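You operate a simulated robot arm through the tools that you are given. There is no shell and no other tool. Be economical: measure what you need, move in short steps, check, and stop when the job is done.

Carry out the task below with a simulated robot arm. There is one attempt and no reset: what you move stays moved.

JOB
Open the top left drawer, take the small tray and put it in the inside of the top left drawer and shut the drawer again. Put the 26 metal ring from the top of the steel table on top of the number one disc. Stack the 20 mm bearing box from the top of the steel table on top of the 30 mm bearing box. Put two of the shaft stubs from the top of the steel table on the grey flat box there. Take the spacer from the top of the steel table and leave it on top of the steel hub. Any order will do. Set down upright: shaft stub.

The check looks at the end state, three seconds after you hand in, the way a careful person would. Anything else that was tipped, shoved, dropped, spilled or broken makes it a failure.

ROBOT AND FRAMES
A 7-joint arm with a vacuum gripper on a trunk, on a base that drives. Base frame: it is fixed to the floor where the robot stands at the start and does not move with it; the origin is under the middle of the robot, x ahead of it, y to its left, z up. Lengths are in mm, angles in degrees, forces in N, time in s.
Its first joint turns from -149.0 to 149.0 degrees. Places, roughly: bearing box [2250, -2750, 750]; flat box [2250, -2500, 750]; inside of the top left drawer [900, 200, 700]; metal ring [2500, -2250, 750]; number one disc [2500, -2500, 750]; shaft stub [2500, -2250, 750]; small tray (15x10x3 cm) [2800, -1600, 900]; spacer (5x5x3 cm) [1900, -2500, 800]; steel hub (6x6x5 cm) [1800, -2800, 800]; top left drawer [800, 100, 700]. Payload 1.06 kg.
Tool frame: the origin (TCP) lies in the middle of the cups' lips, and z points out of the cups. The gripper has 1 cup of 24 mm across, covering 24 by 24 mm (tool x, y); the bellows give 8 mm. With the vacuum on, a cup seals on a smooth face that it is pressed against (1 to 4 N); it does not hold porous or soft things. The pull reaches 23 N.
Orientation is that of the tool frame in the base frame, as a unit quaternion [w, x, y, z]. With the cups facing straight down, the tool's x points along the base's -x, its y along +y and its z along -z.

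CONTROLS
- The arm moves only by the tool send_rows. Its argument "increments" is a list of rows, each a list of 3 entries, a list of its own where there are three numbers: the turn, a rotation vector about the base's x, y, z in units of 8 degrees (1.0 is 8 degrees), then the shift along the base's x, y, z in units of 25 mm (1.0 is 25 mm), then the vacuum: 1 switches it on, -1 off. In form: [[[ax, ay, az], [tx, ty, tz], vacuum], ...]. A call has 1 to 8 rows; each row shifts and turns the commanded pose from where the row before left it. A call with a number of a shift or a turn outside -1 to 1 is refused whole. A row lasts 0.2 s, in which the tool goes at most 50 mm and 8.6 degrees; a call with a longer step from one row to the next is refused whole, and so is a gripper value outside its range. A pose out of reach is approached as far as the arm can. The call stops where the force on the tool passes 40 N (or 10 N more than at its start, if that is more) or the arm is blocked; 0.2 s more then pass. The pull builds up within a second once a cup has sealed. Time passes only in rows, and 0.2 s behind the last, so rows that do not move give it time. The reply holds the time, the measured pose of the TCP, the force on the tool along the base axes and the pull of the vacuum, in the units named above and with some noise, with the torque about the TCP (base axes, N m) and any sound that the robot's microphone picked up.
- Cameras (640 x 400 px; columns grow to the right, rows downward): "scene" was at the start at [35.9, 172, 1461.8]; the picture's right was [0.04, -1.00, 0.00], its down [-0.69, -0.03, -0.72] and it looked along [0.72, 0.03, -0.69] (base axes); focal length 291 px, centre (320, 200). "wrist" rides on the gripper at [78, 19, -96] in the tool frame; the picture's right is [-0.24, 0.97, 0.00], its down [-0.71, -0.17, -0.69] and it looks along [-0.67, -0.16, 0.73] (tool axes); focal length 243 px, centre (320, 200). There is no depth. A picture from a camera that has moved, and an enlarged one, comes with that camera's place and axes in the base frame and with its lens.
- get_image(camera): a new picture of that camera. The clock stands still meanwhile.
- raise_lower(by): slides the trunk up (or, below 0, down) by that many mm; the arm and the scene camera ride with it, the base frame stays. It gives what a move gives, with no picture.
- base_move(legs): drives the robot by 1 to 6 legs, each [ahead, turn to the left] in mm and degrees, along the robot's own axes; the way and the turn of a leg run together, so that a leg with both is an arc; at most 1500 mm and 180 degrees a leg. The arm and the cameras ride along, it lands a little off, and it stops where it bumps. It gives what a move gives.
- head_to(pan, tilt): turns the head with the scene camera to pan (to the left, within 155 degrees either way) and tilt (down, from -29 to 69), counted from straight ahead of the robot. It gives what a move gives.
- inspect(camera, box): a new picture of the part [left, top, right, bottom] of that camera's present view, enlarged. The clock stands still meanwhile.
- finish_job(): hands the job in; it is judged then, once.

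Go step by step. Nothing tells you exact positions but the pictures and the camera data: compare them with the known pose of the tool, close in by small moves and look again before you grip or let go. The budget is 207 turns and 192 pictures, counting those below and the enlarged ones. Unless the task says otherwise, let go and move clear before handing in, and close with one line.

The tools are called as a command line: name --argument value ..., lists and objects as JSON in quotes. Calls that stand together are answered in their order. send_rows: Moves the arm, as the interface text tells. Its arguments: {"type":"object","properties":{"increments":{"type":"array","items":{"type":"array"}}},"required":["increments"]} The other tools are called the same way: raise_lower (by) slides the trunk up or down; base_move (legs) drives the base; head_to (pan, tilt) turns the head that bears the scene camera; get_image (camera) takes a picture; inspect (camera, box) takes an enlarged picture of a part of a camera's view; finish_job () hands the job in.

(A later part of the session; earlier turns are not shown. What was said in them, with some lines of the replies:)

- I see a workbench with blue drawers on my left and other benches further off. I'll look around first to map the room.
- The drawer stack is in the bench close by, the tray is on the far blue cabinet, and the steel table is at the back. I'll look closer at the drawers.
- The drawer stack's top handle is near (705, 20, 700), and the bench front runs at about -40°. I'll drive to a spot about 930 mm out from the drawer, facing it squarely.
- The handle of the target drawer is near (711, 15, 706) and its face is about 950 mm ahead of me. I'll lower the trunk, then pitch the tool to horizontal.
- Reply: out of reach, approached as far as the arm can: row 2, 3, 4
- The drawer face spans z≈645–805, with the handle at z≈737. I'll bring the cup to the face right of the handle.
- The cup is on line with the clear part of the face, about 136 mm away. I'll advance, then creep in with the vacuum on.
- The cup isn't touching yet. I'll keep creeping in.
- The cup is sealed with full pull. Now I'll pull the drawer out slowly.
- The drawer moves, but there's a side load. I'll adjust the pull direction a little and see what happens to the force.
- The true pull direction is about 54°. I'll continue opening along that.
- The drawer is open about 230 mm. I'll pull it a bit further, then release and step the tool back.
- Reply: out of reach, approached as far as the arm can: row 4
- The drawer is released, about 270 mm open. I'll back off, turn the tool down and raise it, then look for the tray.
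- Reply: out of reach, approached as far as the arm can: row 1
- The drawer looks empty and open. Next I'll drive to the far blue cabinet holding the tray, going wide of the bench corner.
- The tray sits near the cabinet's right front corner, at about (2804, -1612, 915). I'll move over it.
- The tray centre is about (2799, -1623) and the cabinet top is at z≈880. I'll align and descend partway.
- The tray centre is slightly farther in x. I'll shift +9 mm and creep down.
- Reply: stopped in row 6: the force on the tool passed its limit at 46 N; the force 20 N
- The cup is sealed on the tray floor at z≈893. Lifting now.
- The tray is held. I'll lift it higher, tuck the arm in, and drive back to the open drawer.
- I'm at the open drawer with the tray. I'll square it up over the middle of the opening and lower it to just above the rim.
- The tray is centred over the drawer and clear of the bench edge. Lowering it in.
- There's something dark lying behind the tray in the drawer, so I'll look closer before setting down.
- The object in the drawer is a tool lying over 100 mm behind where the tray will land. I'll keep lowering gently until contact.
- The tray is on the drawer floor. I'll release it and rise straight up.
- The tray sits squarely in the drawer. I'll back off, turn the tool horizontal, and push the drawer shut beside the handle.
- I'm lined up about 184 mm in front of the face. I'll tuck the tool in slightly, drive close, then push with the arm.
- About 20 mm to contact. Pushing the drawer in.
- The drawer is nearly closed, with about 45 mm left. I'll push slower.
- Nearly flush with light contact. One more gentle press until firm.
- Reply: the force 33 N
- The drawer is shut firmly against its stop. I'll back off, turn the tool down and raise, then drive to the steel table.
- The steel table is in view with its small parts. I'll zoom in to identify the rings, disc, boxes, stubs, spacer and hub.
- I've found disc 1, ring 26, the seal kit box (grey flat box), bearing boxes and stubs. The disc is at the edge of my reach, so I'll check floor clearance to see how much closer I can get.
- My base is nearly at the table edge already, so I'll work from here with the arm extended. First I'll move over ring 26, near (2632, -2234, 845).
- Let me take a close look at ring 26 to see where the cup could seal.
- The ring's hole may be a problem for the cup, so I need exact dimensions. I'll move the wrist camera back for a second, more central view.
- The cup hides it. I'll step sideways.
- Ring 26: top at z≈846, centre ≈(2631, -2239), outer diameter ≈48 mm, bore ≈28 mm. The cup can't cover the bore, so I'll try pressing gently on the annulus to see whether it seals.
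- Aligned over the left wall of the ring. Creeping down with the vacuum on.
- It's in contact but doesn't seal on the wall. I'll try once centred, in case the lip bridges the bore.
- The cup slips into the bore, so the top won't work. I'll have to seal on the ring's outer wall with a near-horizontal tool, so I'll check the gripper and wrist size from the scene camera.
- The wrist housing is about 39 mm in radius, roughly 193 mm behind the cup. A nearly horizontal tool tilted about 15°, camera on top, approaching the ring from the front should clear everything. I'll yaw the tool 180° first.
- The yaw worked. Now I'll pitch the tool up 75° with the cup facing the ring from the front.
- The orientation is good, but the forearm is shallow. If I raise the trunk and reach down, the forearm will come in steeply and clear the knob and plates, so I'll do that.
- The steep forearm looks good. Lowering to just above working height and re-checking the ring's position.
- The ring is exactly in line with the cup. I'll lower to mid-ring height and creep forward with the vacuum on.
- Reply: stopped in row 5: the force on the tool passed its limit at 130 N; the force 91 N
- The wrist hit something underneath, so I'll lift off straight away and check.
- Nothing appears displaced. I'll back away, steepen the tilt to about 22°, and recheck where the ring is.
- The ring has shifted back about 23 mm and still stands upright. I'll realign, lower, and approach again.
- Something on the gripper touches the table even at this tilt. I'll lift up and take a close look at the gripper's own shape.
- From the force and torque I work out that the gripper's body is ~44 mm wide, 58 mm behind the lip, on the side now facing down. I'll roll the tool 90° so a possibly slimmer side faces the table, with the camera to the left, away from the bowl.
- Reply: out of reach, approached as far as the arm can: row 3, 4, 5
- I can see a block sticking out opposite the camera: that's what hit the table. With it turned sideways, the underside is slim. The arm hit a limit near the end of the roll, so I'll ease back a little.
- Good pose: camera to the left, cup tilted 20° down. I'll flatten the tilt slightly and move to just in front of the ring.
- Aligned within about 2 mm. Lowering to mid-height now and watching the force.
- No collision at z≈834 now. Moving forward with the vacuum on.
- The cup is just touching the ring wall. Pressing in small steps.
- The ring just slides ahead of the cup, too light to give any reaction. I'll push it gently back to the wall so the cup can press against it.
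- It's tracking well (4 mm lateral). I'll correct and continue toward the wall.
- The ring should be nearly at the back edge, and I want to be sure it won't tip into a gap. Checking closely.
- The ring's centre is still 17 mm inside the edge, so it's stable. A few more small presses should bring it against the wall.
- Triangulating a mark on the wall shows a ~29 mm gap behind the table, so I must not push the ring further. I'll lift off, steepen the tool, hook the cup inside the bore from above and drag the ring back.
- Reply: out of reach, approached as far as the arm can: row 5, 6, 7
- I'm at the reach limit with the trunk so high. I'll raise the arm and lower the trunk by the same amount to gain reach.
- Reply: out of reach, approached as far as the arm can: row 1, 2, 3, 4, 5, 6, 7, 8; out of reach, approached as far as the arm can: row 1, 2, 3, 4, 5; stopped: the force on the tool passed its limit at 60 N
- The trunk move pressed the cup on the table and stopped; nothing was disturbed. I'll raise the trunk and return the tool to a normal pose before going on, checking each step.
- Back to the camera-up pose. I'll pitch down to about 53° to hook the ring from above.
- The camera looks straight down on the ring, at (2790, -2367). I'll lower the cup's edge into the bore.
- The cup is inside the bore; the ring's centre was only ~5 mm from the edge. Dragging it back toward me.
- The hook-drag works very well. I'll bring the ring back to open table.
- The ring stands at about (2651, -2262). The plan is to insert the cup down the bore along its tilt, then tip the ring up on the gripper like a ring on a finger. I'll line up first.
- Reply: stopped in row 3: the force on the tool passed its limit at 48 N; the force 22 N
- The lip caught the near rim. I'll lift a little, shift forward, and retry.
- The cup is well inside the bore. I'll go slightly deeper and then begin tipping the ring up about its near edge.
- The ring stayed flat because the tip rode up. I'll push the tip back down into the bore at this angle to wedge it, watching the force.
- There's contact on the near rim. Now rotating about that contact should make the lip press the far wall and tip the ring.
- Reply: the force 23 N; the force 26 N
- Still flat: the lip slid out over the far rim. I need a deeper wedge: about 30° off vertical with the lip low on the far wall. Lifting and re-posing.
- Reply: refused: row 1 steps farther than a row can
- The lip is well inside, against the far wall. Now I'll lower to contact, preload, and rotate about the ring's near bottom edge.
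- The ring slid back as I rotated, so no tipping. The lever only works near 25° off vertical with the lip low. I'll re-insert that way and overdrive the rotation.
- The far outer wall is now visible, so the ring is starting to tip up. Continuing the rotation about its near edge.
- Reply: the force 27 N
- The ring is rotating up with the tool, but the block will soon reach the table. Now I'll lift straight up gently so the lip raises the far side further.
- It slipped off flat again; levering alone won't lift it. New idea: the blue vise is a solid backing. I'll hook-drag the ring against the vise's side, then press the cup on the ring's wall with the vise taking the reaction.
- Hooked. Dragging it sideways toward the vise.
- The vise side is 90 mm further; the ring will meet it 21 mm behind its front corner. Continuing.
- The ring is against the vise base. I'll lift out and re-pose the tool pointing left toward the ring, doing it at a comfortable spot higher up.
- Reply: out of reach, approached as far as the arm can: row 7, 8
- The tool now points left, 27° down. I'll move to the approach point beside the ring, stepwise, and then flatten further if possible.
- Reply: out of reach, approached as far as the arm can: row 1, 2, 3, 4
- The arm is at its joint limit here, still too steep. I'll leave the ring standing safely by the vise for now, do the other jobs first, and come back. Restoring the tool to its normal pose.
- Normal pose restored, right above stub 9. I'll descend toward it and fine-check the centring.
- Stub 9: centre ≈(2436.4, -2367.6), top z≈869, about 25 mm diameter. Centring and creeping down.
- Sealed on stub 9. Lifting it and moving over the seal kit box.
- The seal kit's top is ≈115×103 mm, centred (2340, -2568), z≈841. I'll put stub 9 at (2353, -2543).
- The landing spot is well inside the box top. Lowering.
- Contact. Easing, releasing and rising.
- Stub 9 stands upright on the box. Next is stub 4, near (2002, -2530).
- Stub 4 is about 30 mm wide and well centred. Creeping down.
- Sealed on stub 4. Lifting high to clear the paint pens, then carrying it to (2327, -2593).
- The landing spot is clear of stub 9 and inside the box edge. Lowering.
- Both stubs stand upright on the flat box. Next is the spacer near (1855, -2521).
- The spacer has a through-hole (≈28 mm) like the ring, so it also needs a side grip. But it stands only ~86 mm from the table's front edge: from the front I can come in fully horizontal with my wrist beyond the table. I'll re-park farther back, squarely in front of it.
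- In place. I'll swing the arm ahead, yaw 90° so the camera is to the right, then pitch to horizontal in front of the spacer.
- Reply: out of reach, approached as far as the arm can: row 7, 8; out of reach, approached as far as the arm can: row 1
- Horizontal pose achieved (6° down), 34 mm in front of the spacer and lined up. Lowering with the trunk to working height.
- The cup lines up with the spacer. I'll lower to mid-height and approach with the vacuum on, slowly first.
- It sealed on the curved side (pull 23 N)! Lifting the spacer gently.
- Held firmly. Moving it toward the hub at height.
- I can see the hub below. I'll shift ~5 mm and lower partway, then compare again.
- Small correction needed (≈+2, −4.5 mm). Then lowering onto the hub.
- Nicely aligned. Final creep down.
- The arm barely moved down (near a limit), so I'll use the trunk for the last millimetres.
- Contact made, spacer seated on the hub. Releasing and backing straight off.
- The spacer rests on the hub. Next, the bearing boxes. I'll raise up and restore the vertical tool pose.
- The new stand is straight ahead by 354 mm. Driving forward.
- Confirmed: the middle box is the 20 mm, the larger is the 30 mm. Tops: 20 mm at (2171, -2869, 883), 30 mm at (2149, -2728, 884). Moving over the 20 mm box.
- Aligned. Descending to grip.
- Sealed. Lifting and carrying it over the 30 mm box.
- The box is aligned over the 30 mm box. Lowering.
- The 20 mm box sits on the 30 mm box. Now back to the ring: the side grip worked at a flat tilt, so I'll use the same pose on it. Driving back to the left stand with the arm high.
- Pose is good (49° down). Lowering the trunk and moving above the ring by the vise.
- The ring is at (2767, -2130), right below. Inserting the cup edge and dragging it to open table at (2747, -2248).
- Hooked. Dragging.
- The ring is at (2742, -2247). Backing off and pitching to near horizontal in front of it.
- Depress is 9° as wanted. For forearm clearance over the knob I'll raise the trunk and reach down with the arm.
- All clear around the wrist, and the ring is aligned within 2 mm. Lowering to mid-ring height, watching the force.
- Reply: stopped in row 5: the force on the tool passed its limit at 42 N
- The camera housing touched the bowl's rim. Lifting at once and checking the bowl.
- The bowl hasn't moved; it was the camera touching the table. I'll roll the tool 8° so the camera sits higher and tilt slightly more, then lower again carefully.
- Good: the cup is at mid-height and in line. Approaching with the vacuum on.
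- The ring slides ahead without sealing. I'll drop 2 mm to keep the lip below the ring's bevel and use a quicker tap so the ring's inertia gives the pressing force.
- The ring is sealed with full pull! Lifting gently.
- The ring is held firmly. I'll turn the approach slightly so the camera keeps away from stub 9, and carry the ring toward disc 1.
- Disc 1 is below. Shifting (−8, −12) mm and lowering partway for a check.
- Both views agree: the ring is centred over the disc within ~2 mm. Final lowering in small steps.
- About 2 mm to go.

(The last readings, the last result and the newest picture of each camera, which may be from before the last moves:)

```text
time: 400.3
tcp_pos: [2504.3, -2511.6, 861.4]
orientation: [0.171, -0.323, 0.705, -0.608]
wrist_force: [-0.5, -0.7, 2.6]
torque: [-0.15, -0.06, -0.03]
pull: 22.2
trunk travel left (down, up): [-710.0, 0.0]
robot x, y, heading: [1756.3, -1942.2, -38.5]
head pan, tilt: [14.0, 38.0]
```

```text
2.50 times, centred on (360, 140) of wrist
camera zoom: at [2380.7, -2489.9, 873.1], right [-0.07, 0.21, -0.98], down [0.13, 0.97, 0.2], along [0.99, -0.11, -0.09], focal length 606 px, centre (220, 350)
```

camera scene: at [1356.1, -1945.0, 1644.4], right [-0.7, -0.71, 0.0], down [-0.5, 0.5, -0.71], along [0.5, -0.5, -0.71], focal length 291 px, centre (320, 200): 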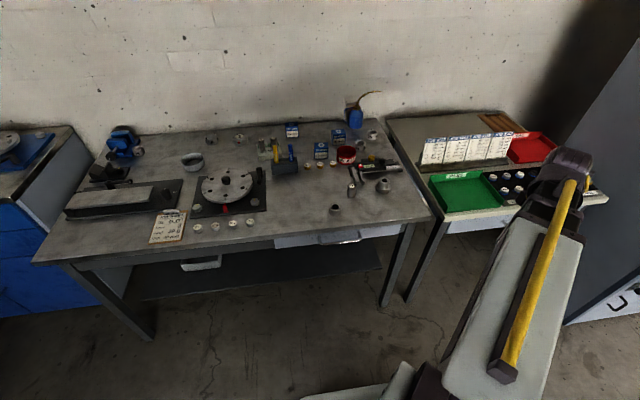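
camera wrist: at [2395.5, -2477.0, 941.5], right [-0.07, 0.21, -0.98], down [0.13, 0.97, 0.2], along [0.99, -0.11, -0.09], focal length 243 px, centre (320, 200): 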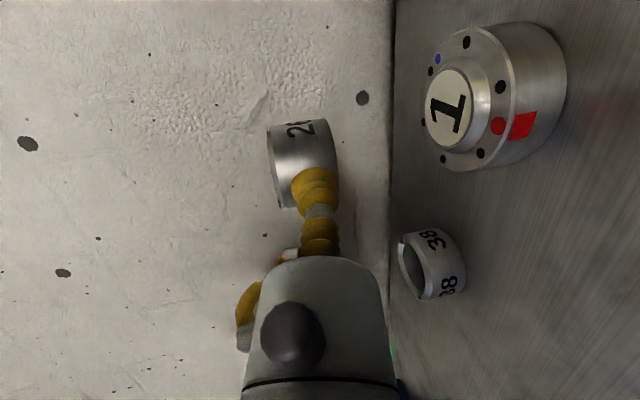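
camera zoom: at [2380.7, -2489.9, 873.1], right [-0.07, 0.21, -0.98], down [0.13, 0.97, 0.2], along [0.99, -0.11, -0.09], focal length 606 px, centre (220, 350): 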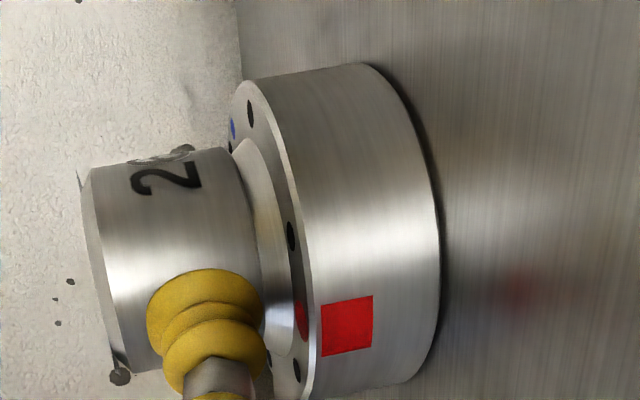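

The ring rests on the disc. Releasing and backing straight off.

send_rows --increments '[[[0, 0, 0], [0, 0, 0], -1], [[0, 0, 0], [0, 0, 0], -1], [[0, 0, 0], [0, 0, 0], -1], [[0, 0, 0], [-0.1, 0.12, 0], -1], [[0, 0, 0], [-0.2, 0.24, 0], -1], [[0, 0, 0], [-0.3, 0.36, 0.2], -1], [[0, 0, 0], [0, 0, 0.8], -1], [[0, 0, 0], [0, 0, 1], -1]]'

get_image --camera "wrist"

inspect --camera "scene" --box '[300, 170, 460, 290]'

```text
time: 402.1
tcp_pos: [2488.5, -2493.1, 910.1]
orientation: [0.171, -0.322, 0.705, -0.608]
wrist_force: [0.2, 0.5, 0.5]
torque: [-0.03, 0.01, 0.02]
pull: 0.0
trunk travel left (down, up): [-710.0, 0.0]
robot x, y, heading: [1756.4, -1945.3, -38.3]
head pan, tilt: [14.0, 38.0]
```

```text
21 pictures are left
camera wrist: at [2366.1, -2471.8, 922.9], right [-0.07, 0.21, -0.98], down [0.13, 0.97, 0.2], along [0.99, -0.11, -0.09], focal length 243 px, centre (320, 200)
```

wrist: 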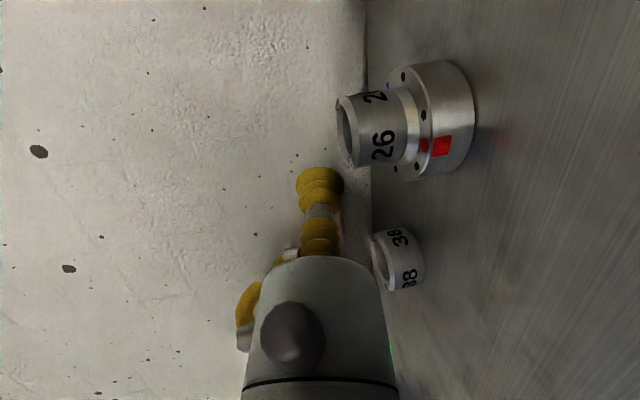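

```text
3.33 times, centred on (380, 230) of scene
camera zoom: at [1905.2, -1821.0, 1654.6], right [-0.42, -0.91, 0.0], down [-0.56, 0.26, -0.79], along [0.72, -0.33, -0.62], focal length 971 px, centre (120, 100)
```

zoom: 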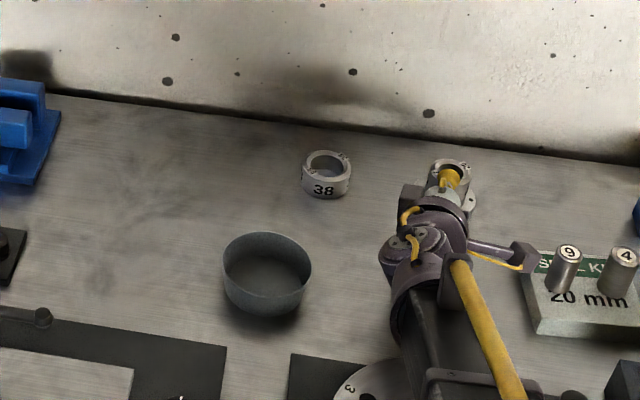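

The ring is standing on disc 1. I'll raise the arm clear, back away, and do a final overall check.

send_rows --increments '[[[0, 0, 0], [-0.2, 0.2, 1], -1], [[0, 0, 0], [-0.2, 0.2, 1], -1], [[0, 0, 0], [-0.2, 0.2, 1], -1], [[0, 0, 0], [-0.2, 0.2, 1], -1], [[0, 0, 0], [-0.2, 0.2, 1], -1], [[0, 0, 0], [-0.2, 0.2, 1], -1], [[0, 0, 0], [0, 0, 1], -1], [[0, 0, 0], [0, 0, 1], -1]]'

base_move --legs '[[-350, 0]]'

head_to --pan -5 --tilt 38

get_image --camera "scene"

inspect --camera "scene" --box '[240, 120, 480, 260]'

```text
time: 403.9
tcp_pos: [2458.3, -2462.3, 1110.6]
orientation: [0.172, -0.322, 0.705, -0.607]
wrist_force: [0.0, 0.2, 0.5]
torque: [0.02, 0.0, -0.03]
pull: 0.2
trunk travel left (down, up): [-710.0, 0.0]
robot x, y, heading: [1755.9, -1945.4, -38.5]
head pan, tilt: [14.0, 38.0]
```

```text
time: 406.2
tcp_pos: [2184.3, -2247.4, 1110.7]
orientation: [0.171, -0.322, 0.705, -0.608]
wrist_force: [0.2, -0.2, -0.2]
torque: [0.0, -0.01, 0.01]
pull: 0.0
trunk travel left (down, up): [-710.0, 0.0]
robot x, y, heading: [1482.6, -1727.3, -38.8]
head pan, tilt: [14.0, 38.0]
```

```text
time: 407.0
tcp_pos: [2184.8, -2247.5, 1109.9]
orientation: [0.171, -0.322, 0.706, -0.607]
wrist_force: [-0.1, -0.2, -0.7]
torque: [0.01, -0.01, 0.01]
pull: 0.0
trunk travel left (down, up): [-710.0, 0.0]
robot x, y, heading: [1487.1, -1731.4, -38.8]
head pan, tilt: [-5.0, 38.0]
```

```text
19 pictures are left
camera scene: at [1617.2, -1627.4, 1654.6], right [-0.69, -0.72, 0.0], down [-0.45, 0.42, -0.79], along [0.57, -0.54, -0.62], focal length 291 px, centre (320, 200)
```

scene: 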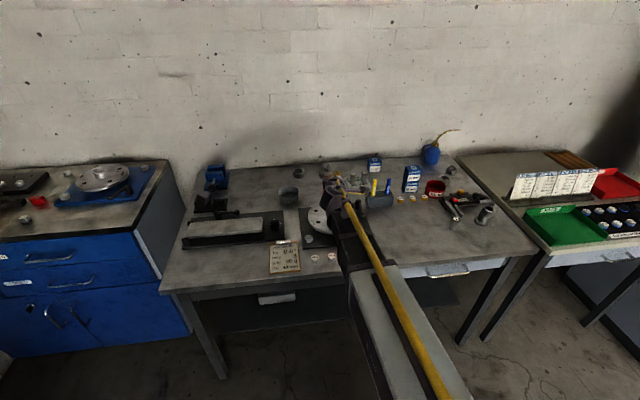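

```text
2.67 times, centred on (360, 190) of scene
camera zoom: at [1617.2, -1627.4, 1654.6], right [-0.69, -0.72, 0.0], down [-0.45, 0.42, -0.79], along [0.57, -0.54, -0.62], focal length 777 px, centre (213, 227)
```

zoom: 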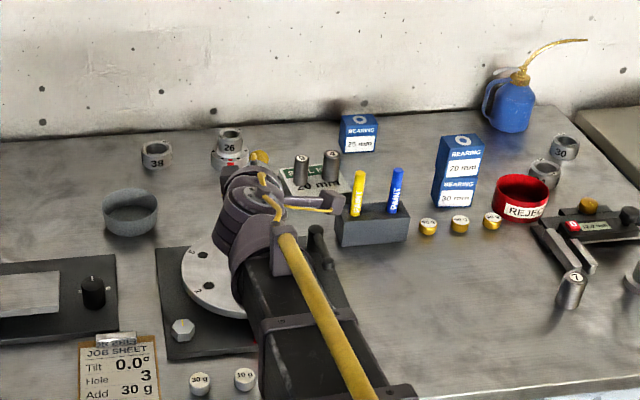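

inspect --camera "scene" --box '[300, 150, 360, 195]'

inspect --camera "scene" --box '[430, 180, 520, 240]'

```text
8.89 times, centred on (330, 172) of scene
camera zoom: at [1617.2, -1627.4, 1654.6], right [-0.69, -0.72, 0.0], down [-0.45, 0.42, -0.79], along [0.57, -0.54, -0.62], focal length 2589 px, centre (231, 444)
```

zoom: 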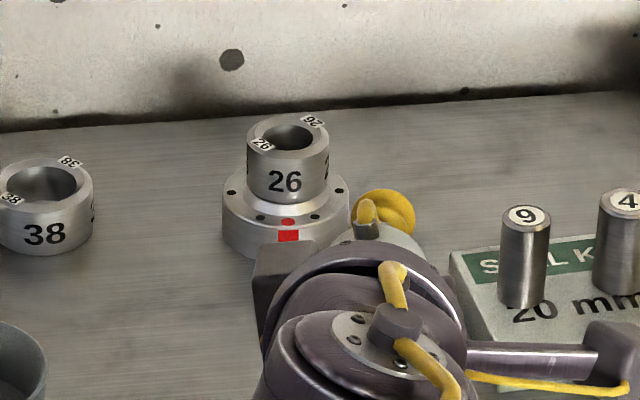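

```text
6.67 times, centred on (475, 210) of scene
camera zoom: at [1617.2, -1627.4, 1654.6], right [-0.69, -0.72, 0.0], down [-0.45, 0.42, -0.79], along [0.57, -0.54, -0.62], focal length 1942 px, centre (-713, 133)
```

zoom: 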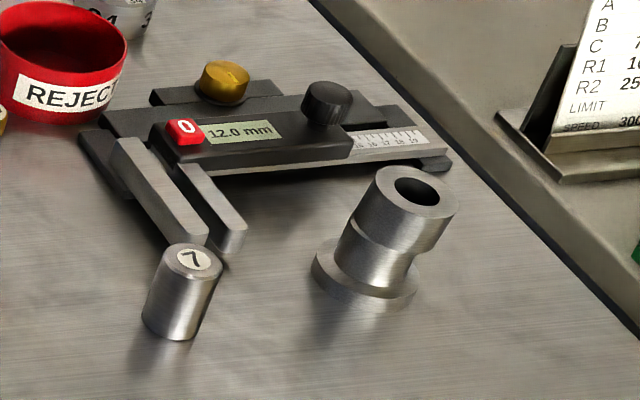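

Everything is in place: the ring is centred on disc 1, the spacer is on the hub, the stubs stand upright on the flat box, the 20 mm box is on the 30 mm box, and the tray is in the shut drawer. Handing in.

finish_job

```text
The job is handed in.
```

All five parts are done and handed in: the tray is in the shut top left drawer, ring 26 is on disc 1, the 20 mm bearing box is on the 30 mm box, stubs 9 and 4 stand upright on the grey flat box, and the spacer is on the hub.
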